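You operate a simulated robot arm through the tools that you are given. There is no shell and no other tool.

Carry out the task below with a simulated robot arm. There is one attempt and no reset: what you move stays moved.

Task
Rib the small white slab over the hump mould, then brush slip on most of its top.
Fine: use the green rib till it arches; rib and slip brush go back. Set down upright: green rib, slip brush.

It is judged by the outcome, as a careful person would: the job done as asked, and still so three seconds after it is handed in. It fails if anything else is knocked over, pushed out of place, dropped, spilled or broken.

Robot
A 6-joint arm with a two-finger parallel gripper, fixed in place. Base frame: the origin is on the floor under the middle of its stand, x ahead of it, y to its left, z up; the work surface is at about z = 862. Units: mm, degrees, N and s.
It reaches about 1066 mm from its shoulder. Its first joint turns from -166.0 to 166.0 degrees. Payload 3.91 kg.
The TCP is the grasp point between the finger pads, 30 mm short of the fingertips. In the tool frame z runs along the fingers and y along their closing line. Largest opening 110 mm; finger width 20, thickness 10; the body of the gripper, 48 by 112 mm, starts 55 mm behind the TCP.
Orientation is told as [roll, pitch, yaw] about the base's x, y, z axes, in that order, counted from this pose: with the fingers straight down and closing along the base's y, the tool's x points along the base's -x, its y along +y and its z along -z.

Tools
- The arm moves only by the tool step_arm. Its argument "commands" is a list of rows, each a list of 7 numbers: the shift along the tool's x, y, z in mm, then the turn, a rotation vector about the tool's x, y, z in degrees, then the opening, from 0 (shut) to 1 (fully open). In form: [[dx, dy, dz, ax, ay, az, fingers], ...]. A call has 1 to 20 rows; each row is the pose to reach, as a shift and turn from the pose commanded when the call began, along the tool's axes at that moment. Each row takes 0.2 s and may step no farther than 50 mm and 8.6 degrees from the row before; otherwise, or with a gripper value out of range, the whole call is refused. A pose out of reach is approached as far as the arm can. The call stops where the force on the tool passes 40 N (or 10 N more than at its start, if that is more) or the arm is blocked; 0.2 s more then pass. Each finger travels about 153 mm/s and halts on what it meets, pressing with about 38 N; the grip force reading is that of the motor and also rises with nothing between the fingers. The clock runs only during rows and for 0.2 s after the last one: add rows that repeat a pose to give the fingers time. It gives the time, the measured TCP pose, the force on the tool (base axes), the opening and the grip force at its end, in the units of the frame above (readings bear some noise), with the torque about the TCP (base axes, N m) and any sound that the robot's microphone picked up.
- Cameras (640 x 400 px; columns grow to the right, rows downward): "scene" is fixed at [400.6, -650.7, 1499.7]; the picture's right is [0.92, -0.40, 0.00], its down [-0.21, -0.49, -0.85] and it looks along [0.34, 0.78, -0.53] (base axes); focal length 310 px, centre (320, 200). "wrist" rides on the gripper at [72, 17, -103] in the tool frame; the picture's right is [-0.23, 0.97, 0.00], its down [-0.76, -0.18, -0.62] and it looks along [-0.61, -0.14, 0.78] (tool axes); focal length 222 px, centre (320, 200).
- capture(camera): a new picture of that camera. It takes no simulated time.
- pixel_to_xyz(camera, pixels): for up to 12 pixels [column, row] of the newest picture of that camera ("zoom" is the newest enlarged one), the place [x, y, z] in the base frame of the surface seen there, good to about 2 mm. It takes no simulated time.
- close_up(camera, box): a new picture of the part [left, top, right, bottom] of that camera's present view, enlarged. It takes no simulated time.
- close_job(): hands the job in; it is judged then, once.

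Open the gripper and draw the arm clear of the work before you hand the job in, unless the task says otherwise.

The tools are called after "Emit:" as a command line: name --pt "numbers of a row" for each row, then --argument value for the rest, lists and objects as JSON in quotes. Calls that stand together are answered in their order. step_arm: Moves the arm, as the interface text tells. Its arguments: {"type":"object","properties":{"commands":{"type":"array","items":{"type":"array","items":{"type":"number"}}}},"required":["commands"]} The other tools are called the same way: capture (camera) takes a picture; pixel_to_xyz (camera, pixels) gives the place of the surface under pixels of a picture; close_up (camera, box) takes an enlarged picture of a part of a camera's view; close_job () hands the job in.

At the start:

```text
t: 0.0
eef_pos: [625.0, -135.8, 1277.0]
tool_rot: [0.0, 0.0, -0.1]
wrist_force: [-0.5, -0.3, 0.0]
wrist_torque: [0.01, 0.0, 0.0]
opening: 110.0
finger_force: 0.1
```

scene: 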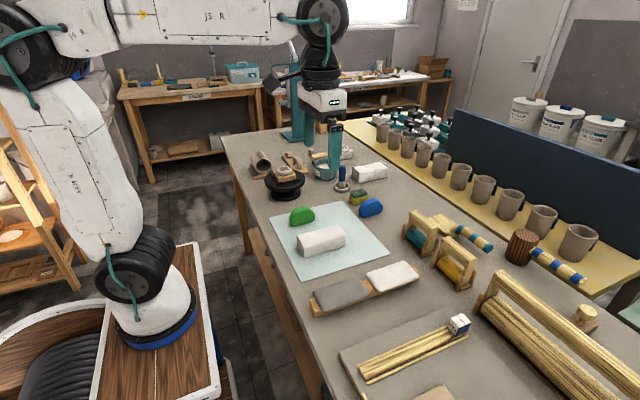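
wrist: 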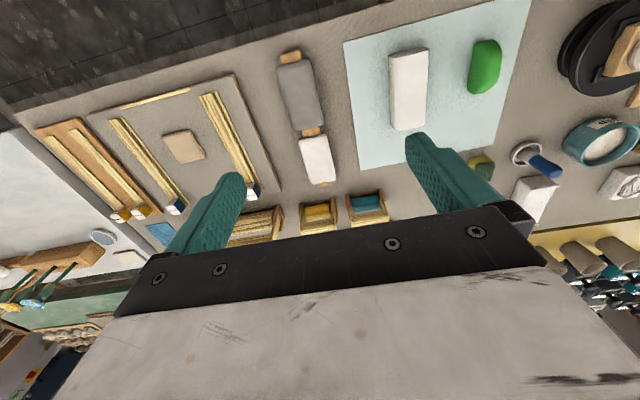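

The scene picture shows a green rib near (302,215), a white block on a mat near (321,240), a white slab at (392,276) and a grey slab at (341,293) on a board. I'll take enlarged pictures to find out what each thing is.

Emit:
close_up --camera "scene" --box '[240, 130, 440, 255]'

Emit:
close_up --camera "scene" --box '[260, 200, 500, 350]'

Emit:
close_up --camera "wrist" --box '[240, 20, 640, 240]'

```text
3.20 times, centred on (340, 192) of scene
```

zoom: 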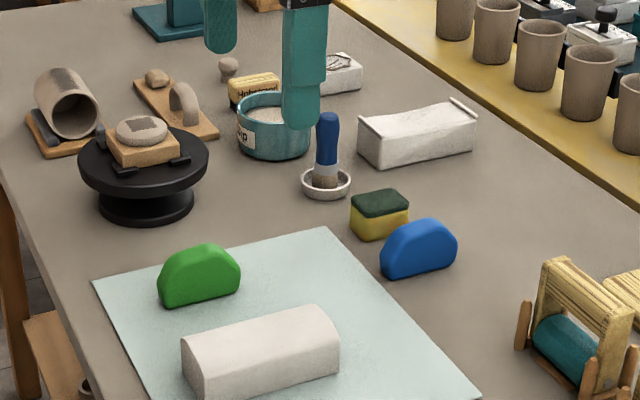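

```text
2.67 times, centred on (380, 275) of scene
```

zoom: 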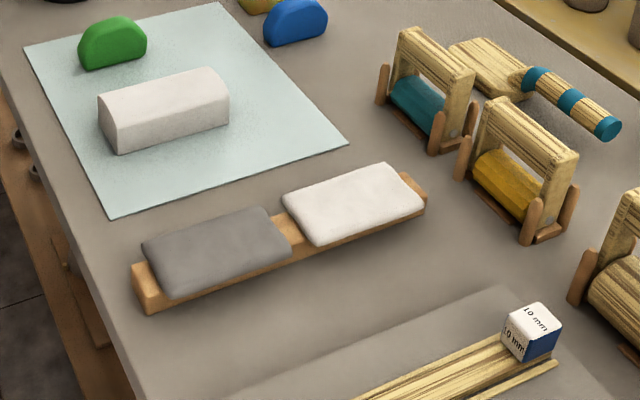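

```text
1.60 times, centred on (440, 130) of wrist
```

zoom: 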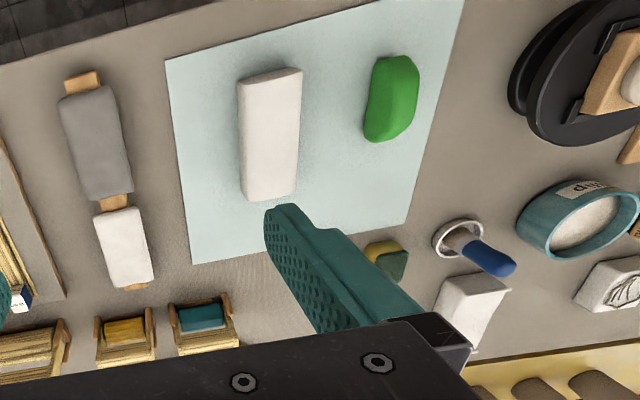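

The white arched block at (321,240) on the mat looks like the hump mould. The dished one at (370,170) would be a slump mould, and the small white slab is at (392,276). I'll measure key points on each, using the scene camera.

Emit:
capture --camera "scene"

Emit:
close_up --camera "scene" --box '[280, 200, 440, 300]'

Emit:
close_up --camera "scene" --box '[300, 140, 400, 220]'

```text
taken
```

scene: 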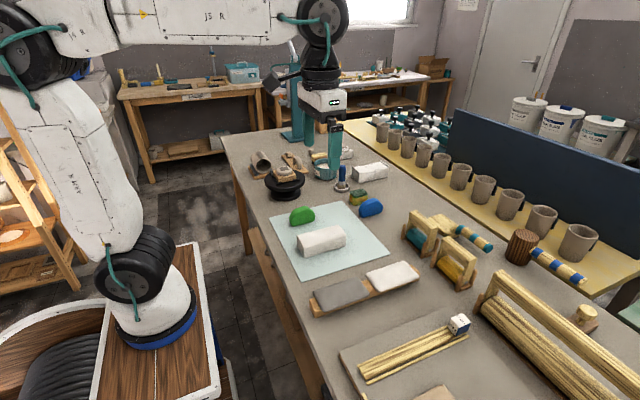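

```text
4.00 times, centred on (360, 250) of scene
```

zoom: 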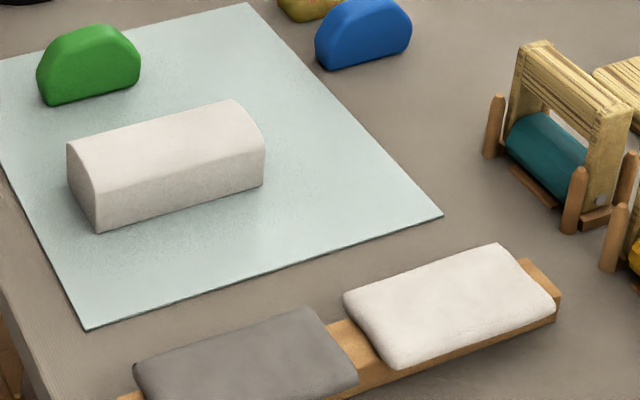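

```text
5.00 times, centred on (350, 180) of scene
```

zoom: 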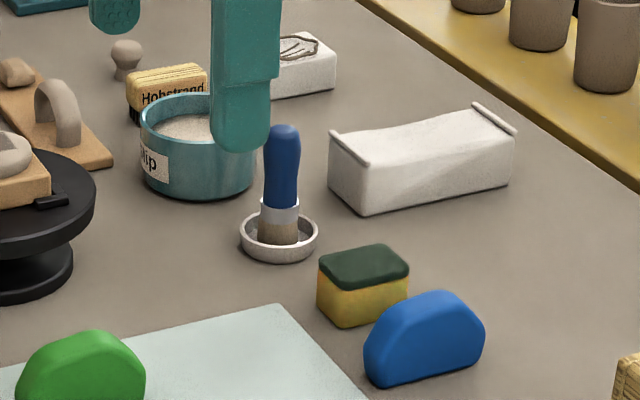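

The brush stands upright, bristles down, in a small dish, with the slip pot next to it. I'm measuring points on the brush, dish, pot, slump mould and ribs in the newest enlarged picture, and the slab and mould in the scene picture.

Emit:
pixel_to_xyz --camera "zoom" --pixels '[[284, 130], [281, 180], [280, 210], [278, 237], [243, 232], [317, 232], [280, 258], [145, 125], [190, 128], [198, 190], [80, 340], [420, 310]]'

Emit:
pixel_to_xyz --camera "scene" --pixels '[[392, 276], [368, 274], [378, 290], [416, 277], [404, 264], [341, 293], [321, 238], [299, 243], [343, 234], [302, 214], [318, 232], [324, 241]]'

```text
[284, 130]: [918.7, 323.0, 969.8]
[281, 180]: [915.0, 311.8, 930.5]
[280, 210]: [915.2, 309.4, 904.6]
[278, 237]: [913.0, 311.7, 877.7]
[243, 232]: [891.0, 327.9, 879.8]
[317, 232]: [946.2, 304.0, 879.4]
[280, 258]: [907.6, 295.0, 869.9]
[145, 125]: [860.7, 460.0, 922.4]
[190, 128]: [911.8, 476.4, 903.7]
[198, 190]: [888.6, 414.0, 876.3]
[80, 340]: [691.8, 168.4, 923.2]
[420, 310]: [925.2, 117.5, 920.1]
```

```text
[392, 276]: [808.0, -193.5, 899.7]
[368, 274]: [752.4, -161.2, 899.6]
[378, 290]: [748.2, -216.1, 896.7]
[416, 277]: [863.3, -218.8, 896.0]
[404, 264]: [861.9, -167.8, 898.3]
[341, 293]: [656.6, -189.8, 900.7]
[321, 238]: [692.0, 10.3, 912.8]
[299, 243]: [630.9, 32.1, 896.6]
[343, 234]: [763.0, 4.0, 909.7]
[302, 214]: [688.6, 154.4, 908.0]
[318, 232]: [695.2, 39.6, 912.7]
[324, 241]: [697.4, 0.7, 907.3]
```

The mould is centred near (697, 25) with its top at about z=913, and the slab near (808, -193) with its top at about z=900. I'm moving the wrist camera above and behind the mould to look at it from closer.

Emit:
step_arm --pt "-5 32 35 0 0 0 1" --pt "-10 64 70 0 0 0 1" --pt "-15 96 105 0 0 0 1" --pt "-20 128 140 0 0 0 1" --pt "-25 161 177 0 0 0 1" --pt "-25 161 177 0 0 0 1"

Emit:
capture --camera "wrist"

Emit:
capture --camera "scene"

```text
t: 1.4
eef_pos: [651.6, 23.1, 1098.4]
tool_rot: [0.0, 0.0, 0.0]
wrist_force: [0.6, -0.3, -0.4]
wrist_torque: [0.01, 0.0, 0.0]
opening: 110.2
finger_force: 0.0
```

```text
taken
```

wrist: 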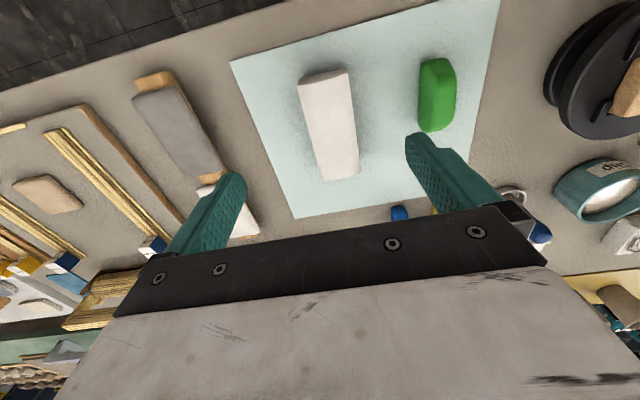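

```text
taken
```

scene: 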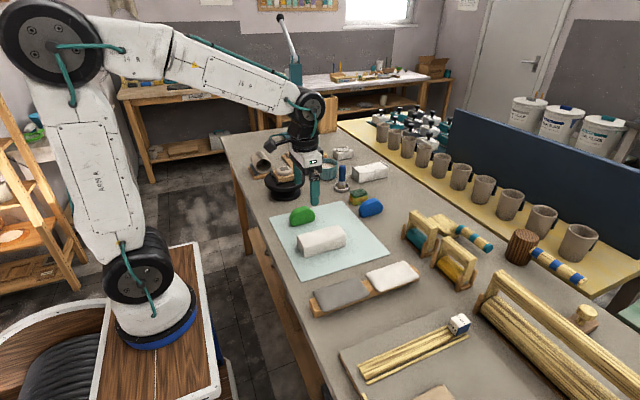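

Nearer view: the mould runs from (322,72) to (336,180) in the wrist picture and the green rib from (437,60) to (437,130). I'm measuring their corners and tops.

Emit:
close_up --camera "wrist" --box '[220, 30, 500, 205]'

Emit:
pixel_to_xyz --camera "wrist" --pixels '[[301, 84], [347, 71], [357, 168], [316, 178], [325, 82], [330, 125], [336, 165], [305, 100], [350, 100], [420, 75], [440, 95], [453, 72]]'

```text
2.29 times, centred on (360, 118) of wrist
```

zoom: 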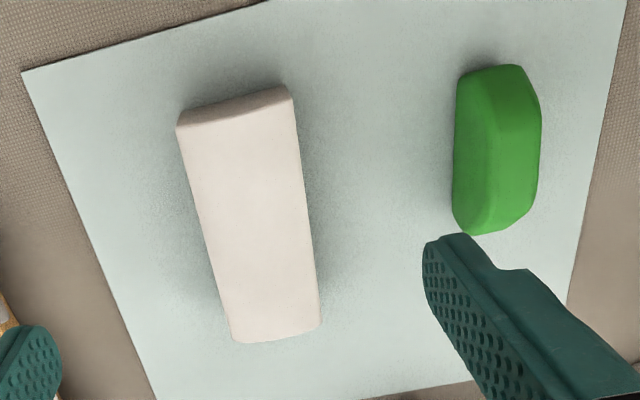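

```text
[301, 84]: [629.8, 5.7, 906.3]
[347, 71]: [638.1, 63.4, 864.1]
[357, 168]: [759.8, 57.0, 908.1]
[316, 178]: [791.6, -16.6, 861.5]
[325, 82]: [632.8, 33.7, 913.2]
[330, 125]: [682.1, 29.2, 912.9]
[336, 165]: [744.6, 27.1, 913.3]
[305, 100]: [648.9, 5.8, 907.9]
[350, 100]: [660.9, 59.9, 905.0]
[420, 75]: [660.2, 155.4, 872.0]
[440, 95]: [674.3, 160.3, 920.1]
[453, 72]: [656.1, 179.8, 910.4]
```

I'm taking finer points off this enlarged picture: the mould's ridge and edges, and the rib's top and ends.

Emit:
pixel_to_xyz --camera "zoom" --pixels '[[182, 128], [288, 98], [235, 113], [200, 200], [302, 180], [250, 190], [228, 310], [312, 300], [270, 305], [236, 338], [315, 325], [277, 330]]'

Emit:
pixel_to_xyz --camera "zoom" --pixels '[[460, 80], [520, 72], [495, 70], [500, 110], [498, 150], [495, 190], [485, 220], [465, 100], [530, 130], [535, 100], [460, 200], [505, 215]]'

```text
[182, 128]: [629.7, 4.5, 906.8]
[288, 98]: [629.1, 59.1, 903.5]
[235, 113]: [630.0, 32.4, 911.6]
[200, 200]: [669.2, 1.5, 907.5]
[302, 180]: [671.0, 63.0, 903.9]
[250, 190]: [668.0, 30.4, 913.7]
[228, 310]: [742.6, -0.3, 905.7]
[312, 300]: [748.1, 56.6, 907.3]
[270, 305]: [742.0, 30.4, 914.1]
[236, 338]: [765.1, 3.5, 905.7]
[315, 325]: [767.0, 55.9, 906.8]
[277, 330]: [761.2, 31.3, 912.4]
```

```text
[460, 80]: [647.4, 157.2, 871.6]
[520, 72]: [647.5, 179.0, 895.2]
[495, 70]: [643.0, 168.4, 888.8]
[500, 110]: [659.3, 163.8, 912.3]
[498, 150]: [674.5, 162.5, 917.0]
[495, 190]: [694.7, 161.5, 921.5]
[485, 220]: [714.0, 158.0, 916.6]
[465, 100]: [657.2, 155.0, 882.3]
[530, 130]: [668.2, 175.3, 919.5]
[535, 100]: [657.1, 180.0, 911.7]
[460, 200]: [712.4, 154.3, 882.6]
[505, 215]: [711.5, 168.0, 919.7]
```

The mould spans about x 630–770 and y −2–64, with its crest along x near y=31, z=914. The rib stands at about x 645–725, y 154–180, top z=922. Next I go and look at the slab from above.

Emit:
step_arm --pt "-20 -36 0 0 0 0 1" --pt "-40 -74 0 0 0 0 1" --pt "-60 -110 0 0 0 0 1" --pt "-80 -148 0 0 0 0 1" --pt "-100 -184 0 0 0 0 1" --pt "-118 -216 0 0 0 0 1" --pt "-118 -216 0 0 0 0 1"

Emit:
close_up --camera "wrist" --box '[220, 30, 500, 205]'

Emit:
close_up --camera "scene" --box '[340, 240, 440, 310]'

```text
t: 3.0
eef_pos: [767.5, -191.6, 1099.8]
tool_rot: [0.0, 0.0, 0.0]
wrist_force: [0.3, 0.4, 0.4]
wrist_torque: [0.05, 0.01, -0.01]
opening: 110.2
finger_force: 0.2
```

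```text
2.29 times, centred on (360, 118) of wrist
```

zoom: 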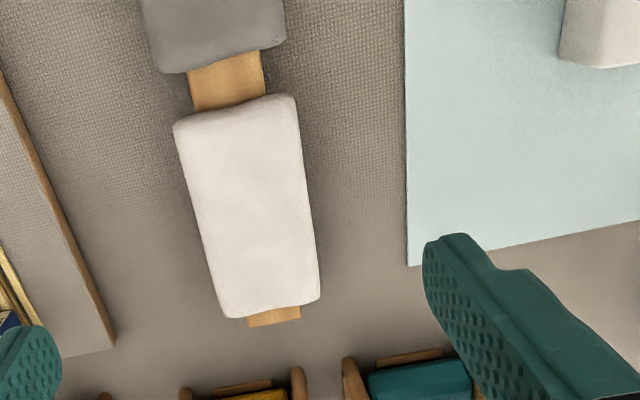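

```text
5.71 times, centred on (390, 275) of scene
```

zoom: 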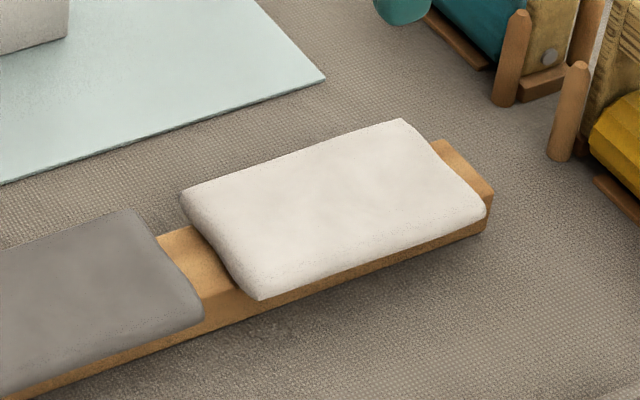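

The enlarged scene view shows the slab with corners near (182,192), (402,120), (486,208) and (258,298), and the board top at (195,250) and (462,170). I'm measuring these to get its width, thickness and angle.

Emit:
pixel_to_xyz --camera "zoom" --pixels '[[186, 194], [400, 124], [480, 205], [256, 285], [330, 200], [200, 262], [185, 240], [462, 165], [258, 298], [370, 262], [484, 214], [485, 235]]'

Emit:
capture --camera "wrist"

Emit:
pixel_to_xyz --camera "wrist" --pixels '[[298, 84], [347, 74], [358, 158], [321, 166], [318, 65], [330, 68], [307, 125], [352, 117], [330, 120], [340, 168], [325, 85], [338, 155]]'

```text
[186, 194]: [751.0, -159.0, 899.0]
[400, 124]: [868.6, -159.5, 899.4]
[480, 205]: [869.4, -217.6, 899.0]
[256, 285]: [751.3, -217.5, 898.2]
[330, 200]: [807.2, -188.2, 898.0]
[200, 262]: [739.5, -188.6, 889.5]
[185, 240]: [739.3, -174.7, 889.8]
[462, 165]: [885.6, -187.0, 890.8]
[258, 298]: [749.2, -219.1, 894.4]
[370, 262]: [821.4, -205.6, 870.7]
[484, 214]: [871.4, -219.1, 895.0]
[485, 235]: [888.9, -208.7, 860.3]
```

```text
taken
```

wrist: 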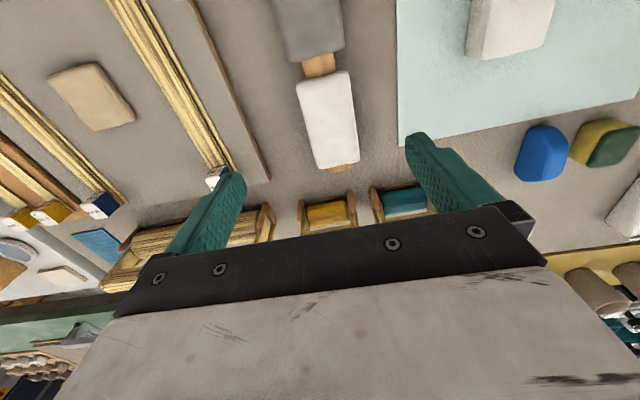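

```text
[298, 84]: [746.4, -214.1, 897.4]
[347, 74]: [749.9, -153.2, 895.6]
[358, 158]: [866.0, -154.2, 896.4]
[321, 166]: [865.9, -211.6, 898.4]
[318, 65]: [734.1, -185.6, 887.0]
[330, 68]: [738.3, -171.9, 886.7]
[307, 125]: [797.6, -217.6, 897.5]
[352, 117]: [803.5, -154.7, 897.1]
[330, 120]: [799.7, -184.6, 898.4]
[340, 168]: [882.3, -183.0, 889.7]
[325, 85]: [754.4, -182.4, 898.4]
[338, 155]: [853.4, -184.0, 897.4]
```

The slab spans x 750–869 and y −218 to −157 (about 120×61), with its top at z≈899 and the board top at 889.5, so it is about 10 mm thick and overhangs the narrow board on both sides. I'm moving above its centre with the gripper open and will check alignment before descending.

Emit:
step_arm --pt "-10 1 35 0 0 0 1" --pt "-20 2 70 0 0 0 1" --pt "-30 3 105 0 0 0 1" --pt "-41 3.5 140 0 0 0 1" --pt "-41 3.5 155 0 0 0 1" --pt "-41 3.5 155 0 0 0 1"

Emit:
capture --camera "wrist"

Emit:
close_up --camera "scene" --box '[340, 220, 460, 310]'

```text
t: 4.4
eef_pos: [808.0, -188.8, 945.6]
tool_rot: [0.0, 0.1, 0.1]
wrist_force: [-1.2, 0.8, -0.3]
wrist_torque: [0.01, 0.0, 0.0]
opening: 110.1
finger_force: 0.1
```

```text
taken
```

wrist: 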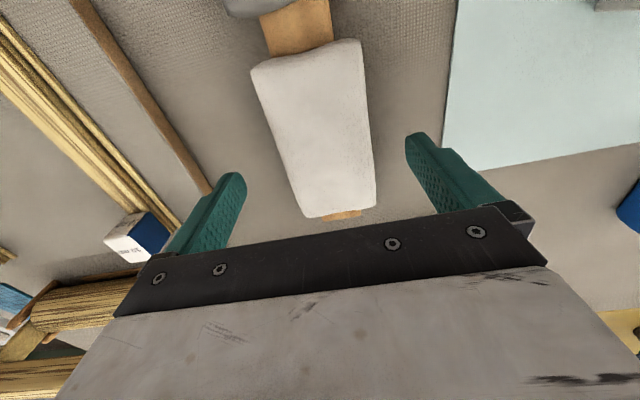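

```text
4.44 times, centred on (400, 265) of scene
```

zoom: 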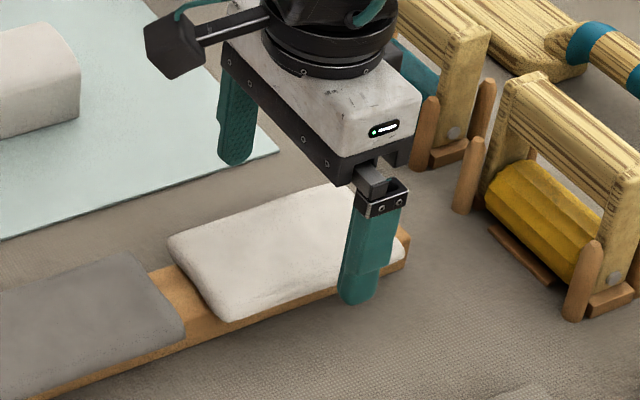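

The fingers straddle the slab. I'm checking its edges again from this range in the wrist picture before lowering.

Emit:
pixel_to_xyz --camera "wrist" --pixels '[[256, 80], [362, 55], [268, 120], [366, 105], [284, 160], [371, 150], [300, 205], [374, 200], [320, 130], [300, 25]]'

```text
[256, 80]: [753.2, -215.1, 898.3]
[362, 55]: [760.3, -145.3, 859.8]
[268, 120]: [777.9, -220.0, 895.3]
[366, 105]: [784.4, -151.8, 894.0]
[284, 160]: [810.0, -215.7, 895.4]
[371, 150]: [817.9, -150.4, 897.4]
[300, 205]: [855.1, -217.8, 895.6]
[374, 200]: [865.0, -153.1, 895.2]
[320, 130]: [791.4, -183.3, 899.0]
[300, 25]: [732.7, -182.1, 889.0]
```

The slab's centre is at about y=−186. I lower to TCP z≈914 (tips about 5 mm below the slab's underside) and close gradually.

Emit:
step_arm --pt "0 1.3 10 0 0 0 1" --pt "0 1.3 20 0 0 0 1" --pt "0 1.3 31 0 0 0 1" --pt "0 1.3 31 0 0 0 0.8" --pt "0 1.3 31 0 0 0 0.65" --pt "0 1.3 31 0 0 0 0.58" --pt "0 1.3 31 0 0 0 0.55" --pt "0 1.3 31 0 0 0 0.55"

Emit:
capture --camera "wrist"

Emit:
close_up --camera "scene" --box '[340, 220, 460, 310]'

```text
t: 6.2
eef_pos: [807.1, -188.5, 913.4]
tool_rot: [0.0, 0.0, 0.0]
wrist_force: [0.3, -0.4, -1.1]
wrist_torque: [0.02, -0.1, -0.02]
opening: 69.2
finger_force: 38.2
```

```text
taken
```

wrist: 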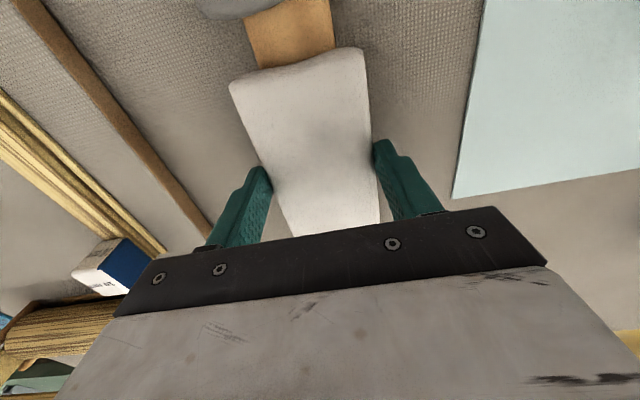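

```text
4.44 times, centred on (400, 265) of scene
```

zoom: 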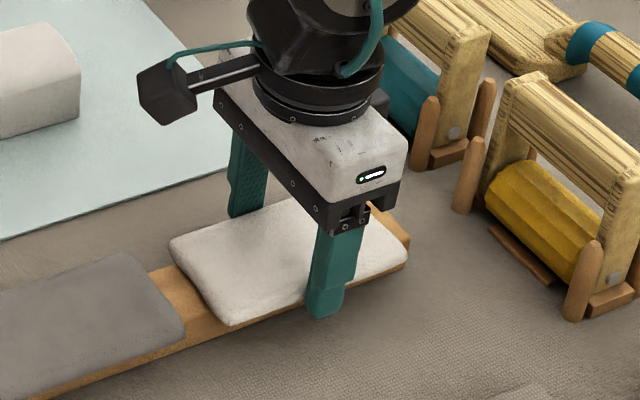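

The fingers stopped at 69.2 mm with 38 N, so the slab is held. I lift slowly and look whether it comes along flat.

Emit:
step_arm --pt "0 0 -5 0 0 0 0.55" --pt "0 0 -10 0 0 0 0.55" --pt "0 0 -20 0 0 0 0.55" --pt "0 0 -35 0 0 0 0.55" --pt "0 0 -50 0 0 0 0.55" --pt "0 0 -50 0 0 0 0.55"

Emit:
capture --camera "wrist"

Emit:
close_up --camera "scene" --box '[340, 200, 460, 310]'

```text
t: 7.6
eef_pos: [807.8, -187.2, 964.2]
tool_rot: [0.0, 0.0, 0.0]
wrist_force: [-0.1, 0.1, 0.0]
wrist_torque: [0.0, -0.01, -0.06]
opening: 60.6
finger_force: 0.1
```

```text
taken
```

wrist: 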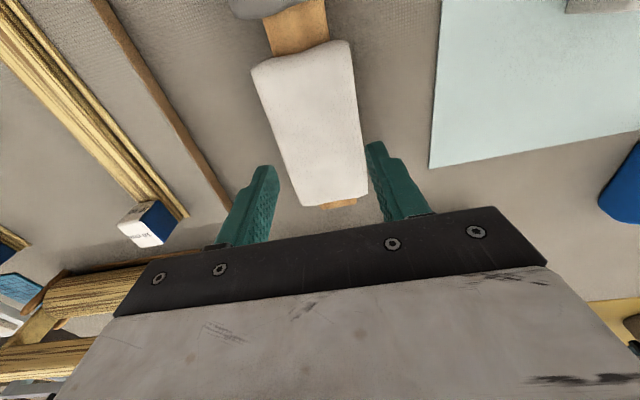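

```text
3.64 times, centred on (400, 255) of scene
```

zoom: 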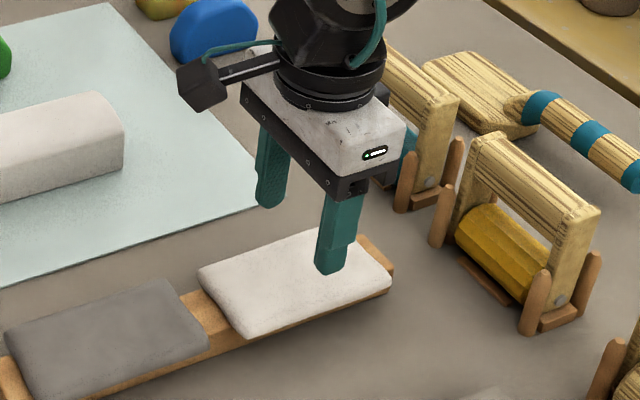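

The fingers closed on through to 60.6 mm while the slab stayed on the board, so it slipped out. I'll look closely at the slab's present shape and the finger tips to see why.

Emit:
close_up --camera "wrist" --box '[200, 20, 440, 240]'

Emit:
pixel_to_xyz --camera "wrist" --pixels '[[258, 80], [350, 55], [272, 130], [357, 115], [290, 180], [363, 165], [315, 130], [300, 130], [340, 130], [305, 85], [325, 175], [340, 205]]'

Emit:
close_up --camera "scene" --box '[375, 225, 435, 265]'

```text
1.82 times, centred on (320, 130) of wrist
```

zoom: 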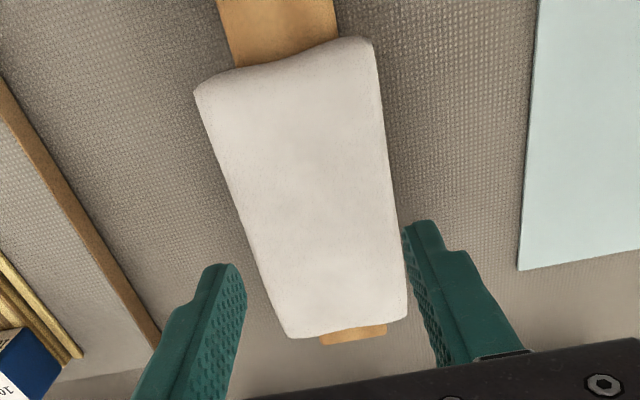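

```text
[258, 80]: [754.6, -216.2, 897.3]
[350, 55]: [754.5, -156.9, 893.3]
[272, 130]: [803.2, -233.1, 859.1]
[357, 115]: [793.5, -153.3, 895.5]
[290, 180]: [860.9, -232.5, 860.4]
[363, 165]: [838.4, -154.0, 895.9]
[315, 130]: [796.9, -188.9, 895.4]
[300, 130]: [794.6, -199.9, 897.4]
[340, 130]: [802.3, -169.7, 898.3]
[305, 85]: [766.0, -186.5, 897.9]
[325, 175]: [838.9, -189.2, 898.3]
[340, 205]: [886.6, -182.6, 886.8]
```

```text
10.00 times, centred on (405, 245) of scene
```

zoom: 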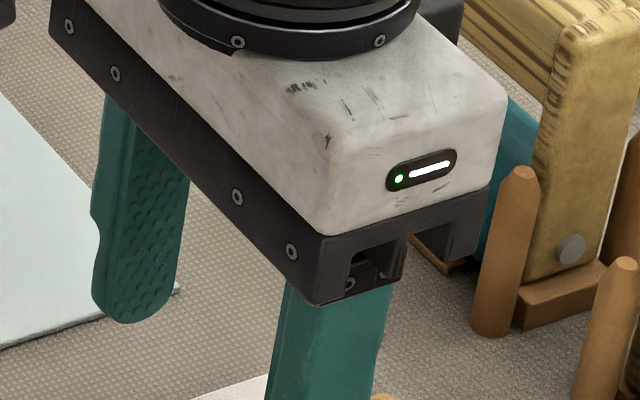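

The slab is still flat in place and only its rounded edges were nipped by the finger tips. I'll grip again, deeper (TCP z≈905, nearer the pad centre), then lift a few mm and read the opening.

Emit:
step_arm --pt "0 0 0 0 0 0 0.9" --pt "0 0 20 0 0 0 0.9" --pt "0 0 40 0 0 0 0.9" --pt "0 0 58 0 0 0 0.9" --pt "0 0 59 0 0 0 0.8" --pt "0 0 59 0 0 0 0.7" --pt "0 0 59 0 0 0 0.6" --pt "0 0 59 0 0 0 0.5" --pt "0 0 59 0 0 0 0.5"

Emit:
capture --camera "wrist"

Emit:
close_up --camera "scene" --box '[350, 230, 440, 300]'

```text
t: 9.6
eef_pos: [808.0, -186.5, 903.1]
tool_rot: [0.0, -0.1, -0.1]
wrist_force: [-1.0, 0.3, -0.8]
wrist_torque: [0.04, 0.0, -0.02]
opening: 69.2
finger_force: 37.8
```

```text
taken
```

wrist: 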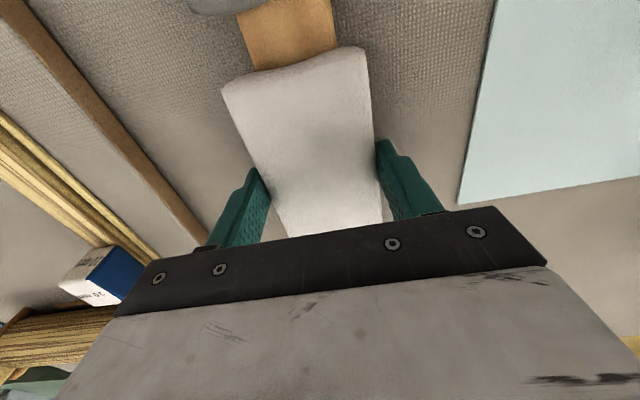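

```text
5.71 times, centred on (395, 265) of scene
```

zoom: 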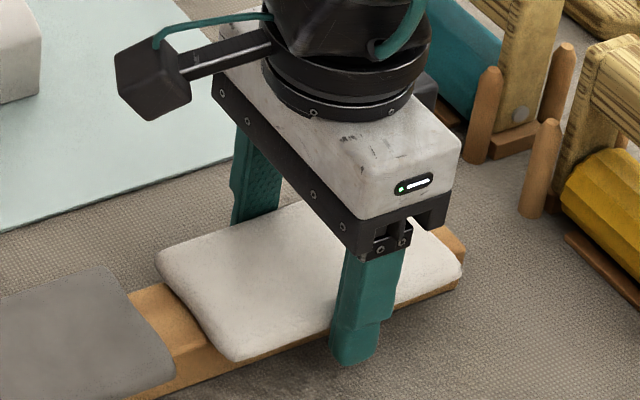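

The grip again reads 69.2 mm at 38 N. Now a very slow lift of 6 mm to see whether the grip keeps.

Emit:
step_arm --pt "0 0 -1 0 0 0 0.5" --pt "0 0 -2 0 0 0 0.5" --pt "0 0 -3 0 0 0 0.5" --pt "0 0 -4 0 0 0 0.5" --pt "0 0 -6 0 0 0 0.5" --pt "0 0 -8 0 0 0 0.5"

Emit:
close_up --camera "scene" --box '[350, 230, 440, 300]'

```text
t: 11.0
eef_pos: [808.8, -187.7, 913.2]
tool_rot: [-0.1, -0.1, 0.0]
wrist_force: [-0.1, 0.7, -1.2]
wrist_torque: [0.0, 0.03, -0.02]
opening: 69.5
finger_force: 37.6
```

```text
5.71 times, centred on (395, 265) of scene
```

zoom: 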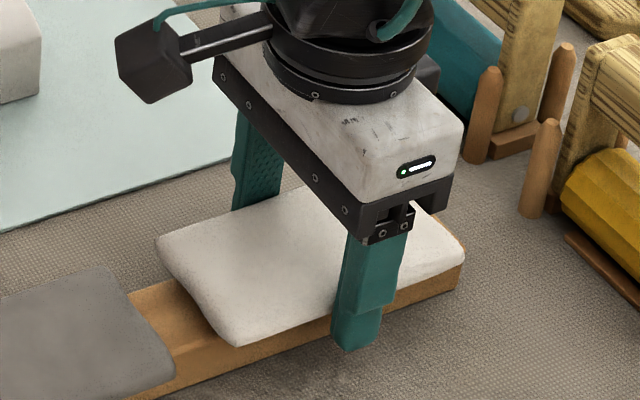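

The slab's near edge rose from row 362 to 345 and the board side shows below it, so it is held now. I lift on to about z=1000 at a moderate speed.

Emit:
step_arm --pt "0 0 -5 0 0 0 0.5" --pt "0 0 -12 0 0 0 0.5" --pt "0 0 -22 0 0 0 0.5" --pt "0 0 -34 0 0 0 0.5" --pt "0 0 -46 0 0 0 0.5" --pt "0 0 -58 0 0 0 0.5" --pt "0 0 -70 0 0 0 0.5" --pt "0 0 -82 0 0 0 0.5" --pt "0 0 -88 0 0 0 0.5" --pt "0 0 -88 0 0 0 0.5"

Emit:
capture --camera "scene"

Emit:
close_up --camera "scene" --box '[340, 190, 440, 270]'

Emit:
capture --camera "wrist"

```text
t: 13.2
eef_pos: [806.8, -187.3, 1000.5]
tool_rot: [0.0, 0.0, 0.0]
wrist_force: [0.3, 0.2, -2.3]
wrist_torque: [0.0, -0.02, 0.03]
opening: 69.3
finger_force: 38.5
```

```text
taken
```

scene: 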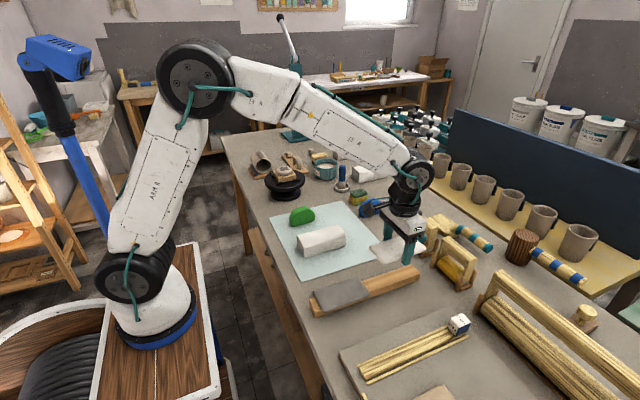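

```text
5.00 times, centred on (390, 230) of scene
```

zoom: 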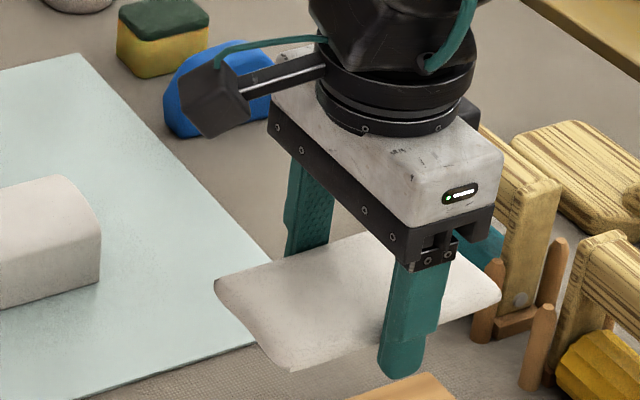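

```text
taken
```

wrist: 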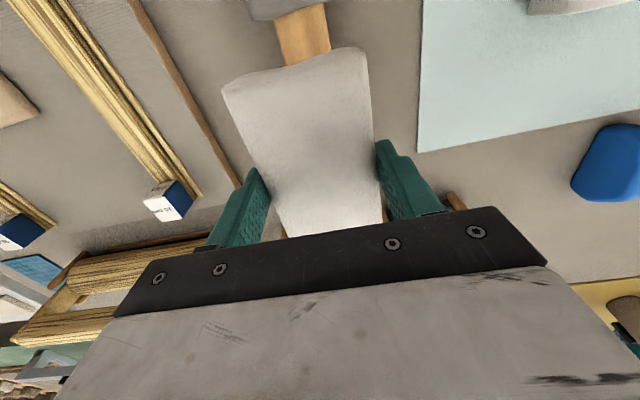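

The slab is held level (about 2 N). Before carrying it over, I measure the mould's faces and edges closely from the scene camera.

Emit:
close_up --camera "scene" --box '[285, 215, 365, 265]'

Emit:
pixel_to_xyz --camera "zoom" --pixels '[[140, 190], [170, 175], [135, 260], [250, 240], [350, 215], [440, 190], [250, 210], [350, 185], [300, 130], [200, 150], [400, 110], [470, 160]]'

```text
8.00 times, centred on (325, 240) of scene
```

zoom: 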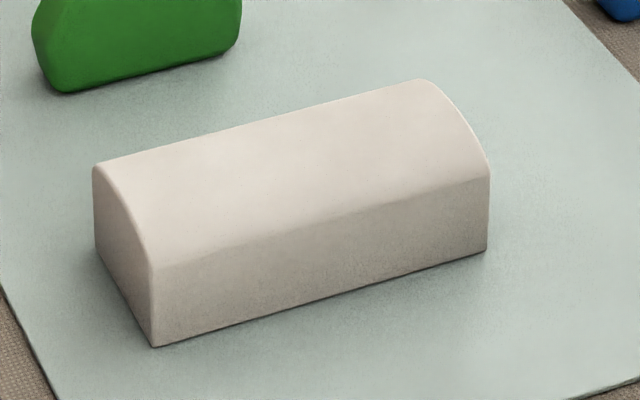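

```text
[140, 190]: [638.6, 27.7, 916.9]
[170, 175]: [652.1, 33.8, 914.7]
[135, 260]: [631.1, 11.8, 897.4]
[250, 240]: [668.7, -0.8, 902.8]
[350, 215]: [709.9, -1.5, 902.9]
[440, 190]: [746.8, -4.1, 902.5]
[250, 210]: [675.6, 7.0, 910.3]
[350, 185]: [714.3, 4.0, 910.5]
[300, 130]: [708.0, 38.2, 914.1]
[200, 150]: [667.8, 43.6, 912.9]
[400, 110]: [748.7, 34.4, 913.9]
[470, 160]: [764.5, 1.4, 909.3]
```

The mould's front face and ends are clear here. I measure the front face, its ends, and the bottom corners for centre, width and yaw.

Emit:
pixel_to_xyz --camera "zoom" --pixels '[[160, 300], [200, 290], [320, 260], [400, 235], [480, 210], [155, 335], [484, 245], [97, 172], [98, 235], [425, 82], [415, 84], [488, 170]]'

Emit:
pixel_to_xyz --camera "zoom" --pixels '[[110, 230], [125, 250], [145, 300], [120, 160], [200, 138], [300, 112], [380, 92], [440, 88], [460, 110], [478, 135], [155, 255], [300, 225]]'

```text
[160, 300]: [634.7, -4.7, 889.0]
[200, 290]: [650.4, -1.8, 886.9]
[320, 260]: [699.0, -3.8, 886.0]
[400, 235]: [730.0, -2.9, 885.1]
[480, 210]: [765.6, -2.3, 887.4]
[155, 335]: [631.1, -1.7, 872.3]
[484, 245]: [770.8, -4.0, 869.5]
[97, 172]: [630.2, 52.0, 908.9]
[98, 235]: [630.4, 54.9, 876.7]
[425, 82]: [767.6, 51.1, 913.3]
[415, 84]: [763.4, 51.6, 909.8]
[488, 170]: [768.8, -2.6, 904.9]
```

```text
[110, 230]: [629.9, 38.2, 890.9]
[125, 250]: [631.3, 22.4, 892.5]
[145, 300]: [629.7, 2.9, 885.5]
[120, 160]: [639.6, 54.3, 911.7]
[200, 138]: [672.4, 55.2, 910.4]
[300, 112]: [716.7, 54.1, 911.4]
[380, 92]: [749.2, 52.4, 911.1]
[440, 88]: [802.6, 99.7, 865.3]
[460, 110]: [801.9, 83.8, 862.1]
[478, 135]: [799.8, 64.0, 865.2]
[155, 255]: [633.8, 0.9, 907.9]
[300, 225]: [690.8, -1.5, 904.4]
```

The mould's front face is at y≈−3 and, from the symmetric arch heights, its centre is at about y=30 (width ~66), x 630–770. I measure where the slab sits in the fingers now.

Emit:
pixel_to_xyz --camera "scene" --pixels '[[392, 252], [400, 246], [404, 254], [385, 247], [400, 261], [408, 249], [398, 262], [436, 246]]'

Emit:
pixel_to_xyz --camera "wrist" --pixels '[[300, 120], [320, 160], [250, 90], [350, 70], [330, 90], [280, 120], [350, 120], [300, 200], [270, 230], [380, 215]]'

```text
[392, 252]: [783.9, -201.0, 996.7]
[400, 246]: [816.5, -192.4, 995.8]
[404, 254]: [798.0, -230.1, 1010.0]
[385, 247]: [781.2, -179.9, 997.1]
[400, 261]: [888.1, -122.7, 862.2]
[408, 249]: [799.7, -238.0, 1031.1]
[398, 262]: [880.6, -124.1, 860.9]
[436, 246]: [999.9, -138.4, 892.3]
```

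```text
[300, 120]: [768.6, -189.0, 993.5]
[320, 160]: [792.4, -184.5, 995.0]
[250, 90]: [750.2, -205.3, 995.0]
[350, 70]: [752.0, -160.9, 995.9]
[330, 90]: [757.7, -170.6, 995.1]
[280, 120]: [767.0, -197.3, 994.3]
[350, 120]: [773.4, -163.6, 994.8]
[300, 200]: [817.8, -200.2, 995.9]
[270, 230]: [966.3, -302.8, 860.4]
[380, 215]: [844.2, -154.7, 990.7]
```

The slab's top is 5 mm below the TCP, so its underside is about 14.5 mm below it and the tips hang about 15.5 mm below that. I carry it level over the mould to about (698.5, 30) at the present height.

Emit:
step_arm --pt "6 12 0 0 0 0 0.5" --pt "18 36 0 0 0 0 0.5" --pt "32 64 0 0 0 0 0.5" --pt "46 92 0 0 0 0 0.5" --pt "60 120 0 0 0 0 0.5" --pt "74 148 0 0 0 0 0.5" --pt "88 176 0 0 0 0 0.5" --pt "100 200 0 0 0 0 0.5" --pt "107 213 0 0 0 0 0.5" --pt "109.5 217.3 0 0 0 0 0.5" --pt "109.5 217.3 0 0 0 0 0.5"

Emit:
capture --camera "wrist"

Emit:
close_up --camera "scene" --box '[270, 180, 390, 270]'

```text
t: 15.6
eef_pos: [697.7, 31.1, 1000.2]
tool_rot: [0.0, 0.1, 0.0]
wrist_force: [-1.1, -0.1, -1.7]
wrist_torque: [0.02, 0.02, -0.01]
opening: 69.4
finger_force: 38.0
```

```text
taken
```

wrist: 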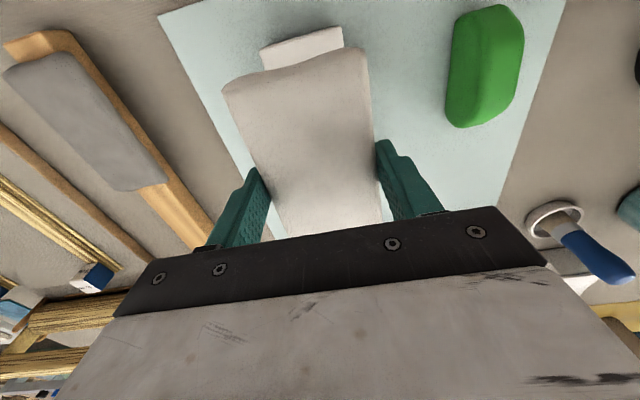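

```text
4.44 times, centred on (330, 225) of scene
```

zoom: 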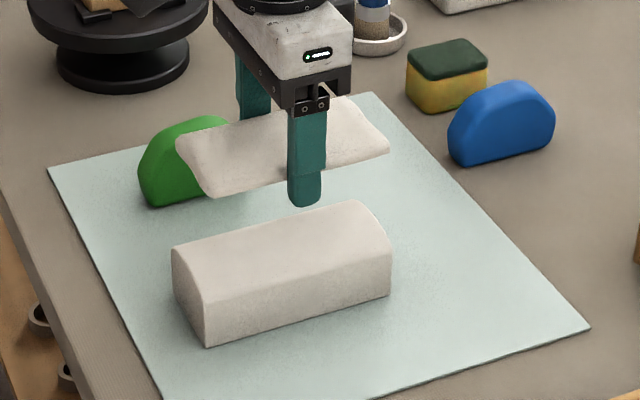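

The slab is above the mould and parallel to it. I lower to TCP z≈946 (tips still above the crest) and check sideways alignment before straddling.

Emit:
step_arm --pt "0 0 15 0 0 0 0.5" --pt "0 0 30 0 0 0 0.5" --pt "0 0 43 0 0 0 0.5" --pt "0 0 54 0 0 0 0.5" --pt "0 0 54 0 0 0 0.5"

Emit:
close_up --camera "wrist" --box '[200, 20, 440, 240]'

Emit:
close_up --camera "scene" --box '[285, 205, 365, 265]'

```text
t: 16.8
eef_pos: [697.9, 28.9, 948.1]
tool_rot: [-0.1, 0.0, 0.0]
wrist_force: [0.2, 0.6, -1.6]
wrist_torque: [-0.03, 0.0, 0.02]
opening: 69.2
finger_force: 37.8
```

```text
1.82 times, centred on (320, 130) of wrist
```

zoom: 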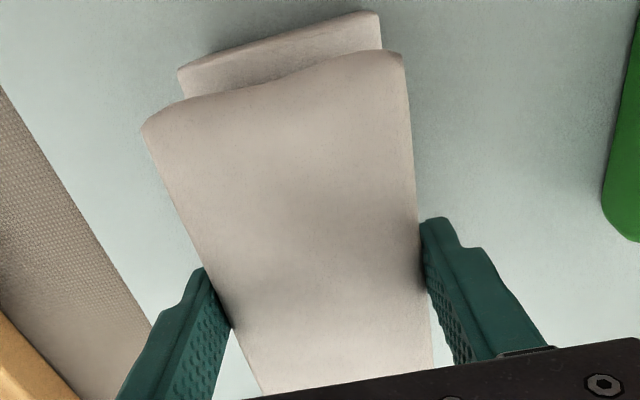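

```text
6.67 times, centred on (325, 235) of scene
```

zoom: 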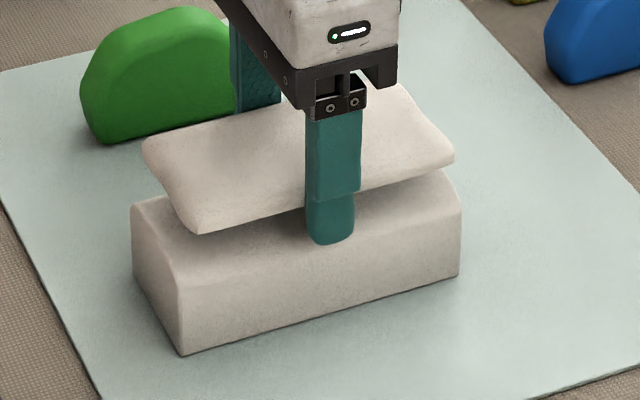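

Now I compare mould end corners (wrist about (242,58) and (352,27)) with the slab's end corners (about (224,90), (365,49)) in the same picture.

Emit:
capture --camera "wrist"

Emit:
pixel_to_xyz --camera "wrist" --pixels '[[244, 60], [246, 66], [352, 29], [352, 36], [300, 42], [227, 92], [236, 110], [362, 55], [365, 75], [250, 140], [370, 110], [300, 70]]'

Emit:
pixel_to_xyz --camera "zoom" --pixels '[[150, 150], [195, 225], [440, 155], [405, 95], [200, 190], [300, 160], [330, 240], [330, 225], [400, 195], [230, 290], [420, 240], [185, 300]]'

```text
taken
```

wrist: 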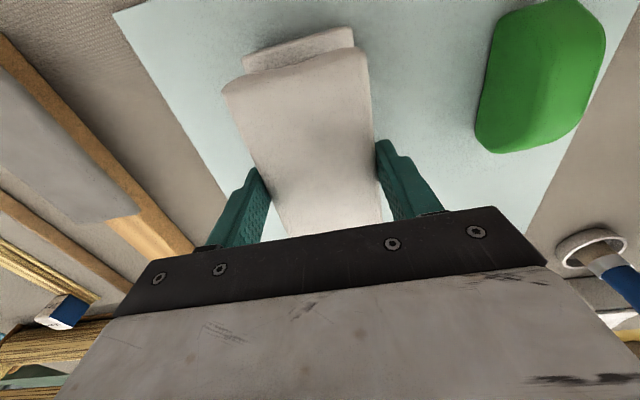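

```text
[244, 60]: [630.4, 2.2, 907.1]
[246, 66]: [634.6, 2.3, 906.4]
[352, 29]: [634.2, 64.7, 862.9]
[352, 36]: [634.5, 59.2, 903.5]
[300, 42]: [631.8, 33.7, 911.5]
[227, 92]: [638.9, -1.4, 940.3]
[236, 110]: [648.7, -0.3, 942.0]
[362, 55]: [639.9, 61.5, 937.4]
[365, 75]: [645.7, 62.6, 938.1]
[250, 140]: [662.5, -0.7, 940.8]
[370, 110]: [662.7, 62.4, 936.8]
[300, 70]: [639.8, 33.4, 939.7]
```

```text
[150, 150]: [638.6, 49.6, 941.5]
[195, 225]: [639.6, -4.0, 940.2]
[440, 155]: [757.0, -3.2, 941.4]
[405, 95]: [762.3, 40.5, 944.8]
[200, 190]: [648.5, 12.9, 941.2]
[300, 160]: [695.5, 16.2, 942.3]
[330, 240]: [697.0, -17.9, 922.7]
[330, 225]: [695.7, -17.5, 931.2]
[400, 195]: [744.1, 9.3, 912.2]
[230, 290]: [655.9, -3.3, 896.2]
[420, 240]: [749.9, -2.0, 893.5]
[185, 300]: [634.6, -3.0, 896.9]
```

Slab and mould line up within 1–2 mm, with the mould slightly toward +y. I shift 0.7 mm and lower in small steps to TCP z≈931, watching the force.

Emit:
step_arm --pt "0 0.7 3 0 0 0 0.5" --pt "0 0.7 7 0 0 0 0.5" --pt "0 0.7 10 0 0 0 0.5" --pt "0 0.7 13 0 0 0 0.5" --pt "0 0.7 16 0 0 0 0.5" --pt "0 0.7 16 0 0 0 0.5"

Emit:
close_up --camera "scene" --box '[285, 205, 365, 265]'

```text
t: 18.2
eef_pos: [697.9, 30.2, 929.8]
tool_rot: [-0.1, 0.1, -0.1]
wrist_force: [0.2, -0.3, -1.4]
wrist_torque: [-0.01, -0.01, -0.01]
opening: 69.1
finger_force: 38.0
```

```text
6.67 times, centred on (325, 235) of scene
```

zoom: 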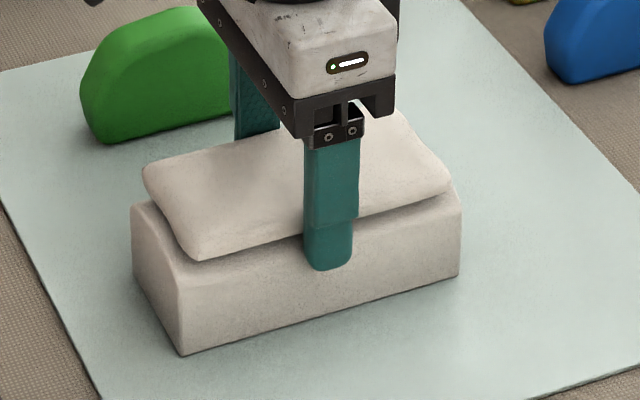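

No touch yet (force still about the slab's weight). I lower 1 mm at a time for 3 mm more.

Emit:
step_arm --pt "0 0 0.7 0 0 0 0.5" --pt "0 0 1.4 0 0 0 0.5" --pt "0 0 1.4 0 0 0 0.5"

Emit:
close_up --camera "scene" --box '[290, 215, 360, 260]'

```text
t: 19.0
eef_pos: [698.0, 31.6, 928.9]
tool_rot: [0.1, 0.0, 0.0]
wrist_force: [0.4, -0.3, -1.3]
wrist_torque: [-0.02, 0.0, 0.02]
opening: 69.4
finger_force: 38.0
```

```text
8.89 times, centred on (325, 238) of scene
```

zoom: 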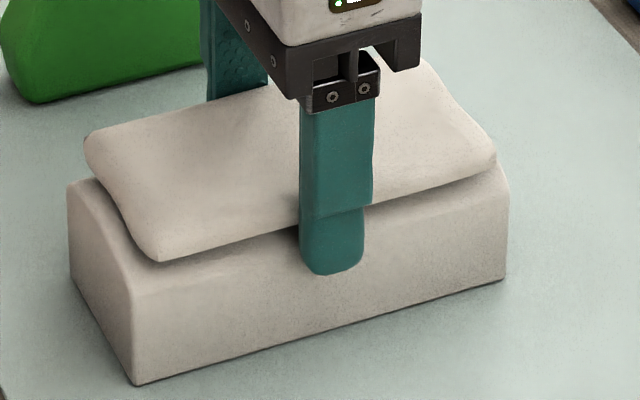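

Force is unchanged at −1.3 N. I go down another 1.5 mm in half-millimetre steps to find the touch.

Emit:
step_arm --pt "0 0 0.5 0 0 0 0.5" --pt "0 0 1.0 0 0 0 0.5" --pt "0 0 1.5 0 0 0 0.5" --pt "0 0 1.5 0 0 0 0.5"

Emit:
pixel_to_xyz --camera "zoom" --pixels '[[150, 170], [250, 170], [420, 130], [110, 190], [480, 200], [200, 250], [420, 215], [160, 240], [480, 160], [440, 100]]'

```text
t: 20.0
eef_pos: [699.3, 30.5, 928.4]
tool_rot: [0.0, 0.1, 0.0]
wrist_force: [-1.2, 2.7, 10.2]
wrist_torque: [0.07, 0.53, -0.06]
opening: 69.3
finger_force: 38.3
```

```text
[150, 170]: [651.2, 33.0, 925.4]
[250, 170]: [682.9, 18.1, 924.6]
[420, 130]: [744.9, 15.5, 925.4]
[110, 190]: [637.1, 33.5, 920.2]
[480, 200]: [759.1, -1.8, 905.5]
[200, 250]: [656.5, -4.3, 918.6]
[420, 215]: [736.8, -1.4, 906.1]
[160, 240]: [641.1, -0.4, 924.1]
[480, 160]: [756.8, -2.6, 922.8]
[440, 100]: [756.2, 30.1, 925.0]
```

Touch found: force went from −1.3 to +10 N. I ease up 0.5 mm and open the fingers just a little.

Emit:
step_arm --pt "0 0 -0.6 0 0 0 0.5" --pt "0 0 -0.6 0 0 0 0.64" --pt "0 0 -0.6 0 0 0 0.68" --pt "0 0 -0.6 0 0 0 0.74" --pt "0 0 -0.6 0 0 0 0.74"

Emit:
close_up --camera "scene" --box '[290, 215, 360, 260]'

Emit:
capture --camera "wrist"

```text
t: 21.2
eef_pos: [699.1, 30.2, 928.2]
tool_rot: [0.0, 0.0, 0.0]
wrist_force: [0.4, 0.4, -0.2]
wrist_torque: [0.0, 0.03, -0.03]
opening: 81.2
finger_force: 0.0
```

```text
8.89 times, centred on (325, 238) of scene
```

zoom: 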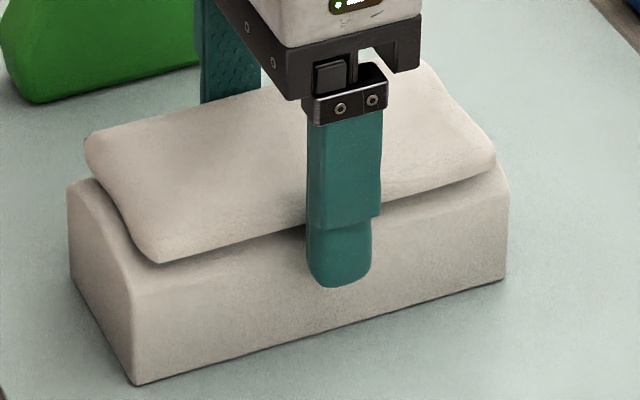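

```text
taken
```

wrist: 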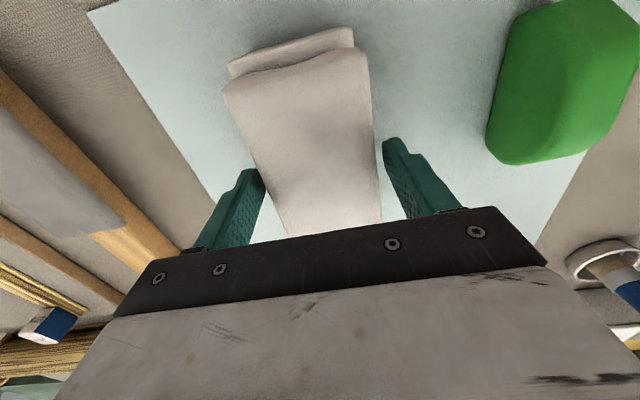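

The slab rests on the mould, level. I rise straight up slowly, then look at the rib.

Emit:
step_arm --pt "0 0 -8 0 0 0 0.78" --pt "0 0 -20 0 0 0 0.85" --pt "0 0 -45 0 0 0 0.9" --pt "0 0 -80 0 0 0 1" --pt "5 40 -100 0 0 0 1" --pt "10 80 -120 0 0 0 1" --pt "15 110 -140 0 0 0 1" --pt "18 135 -150 0 0 0 1" --pt "18 135 -150 0 0 0 1"

Emit:
capture --camera "wrist"

Emit:
close_up --camera "scene" --box '[270, 195, 370, 265]'

```text
t: 23.2
eef_pos: [678.4, 166.0, 1078.1]
tool_rot: [0.0, 0.1, 0.0]
wrist_force: [-0.8, -0.3, 0.0]
wrist_torque: [-0.04, 0.0, 0.01]
opening: 109.7
finger_force: 0.1
```

```text
taken
```

wrist: 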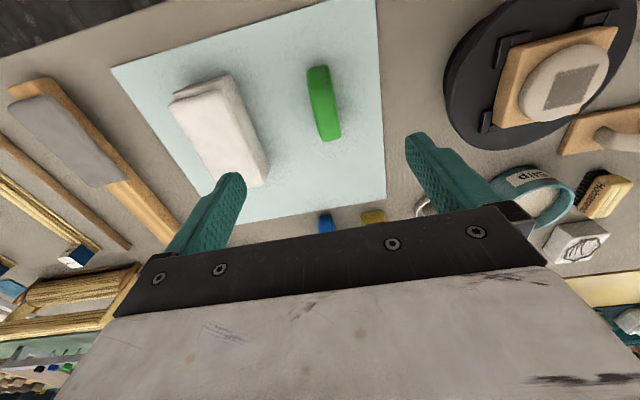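

```text
5.71 times, centred on (320, 230) of scene
```

zoom: 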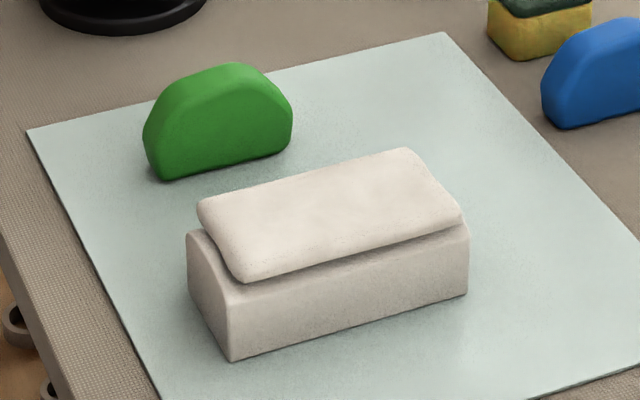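

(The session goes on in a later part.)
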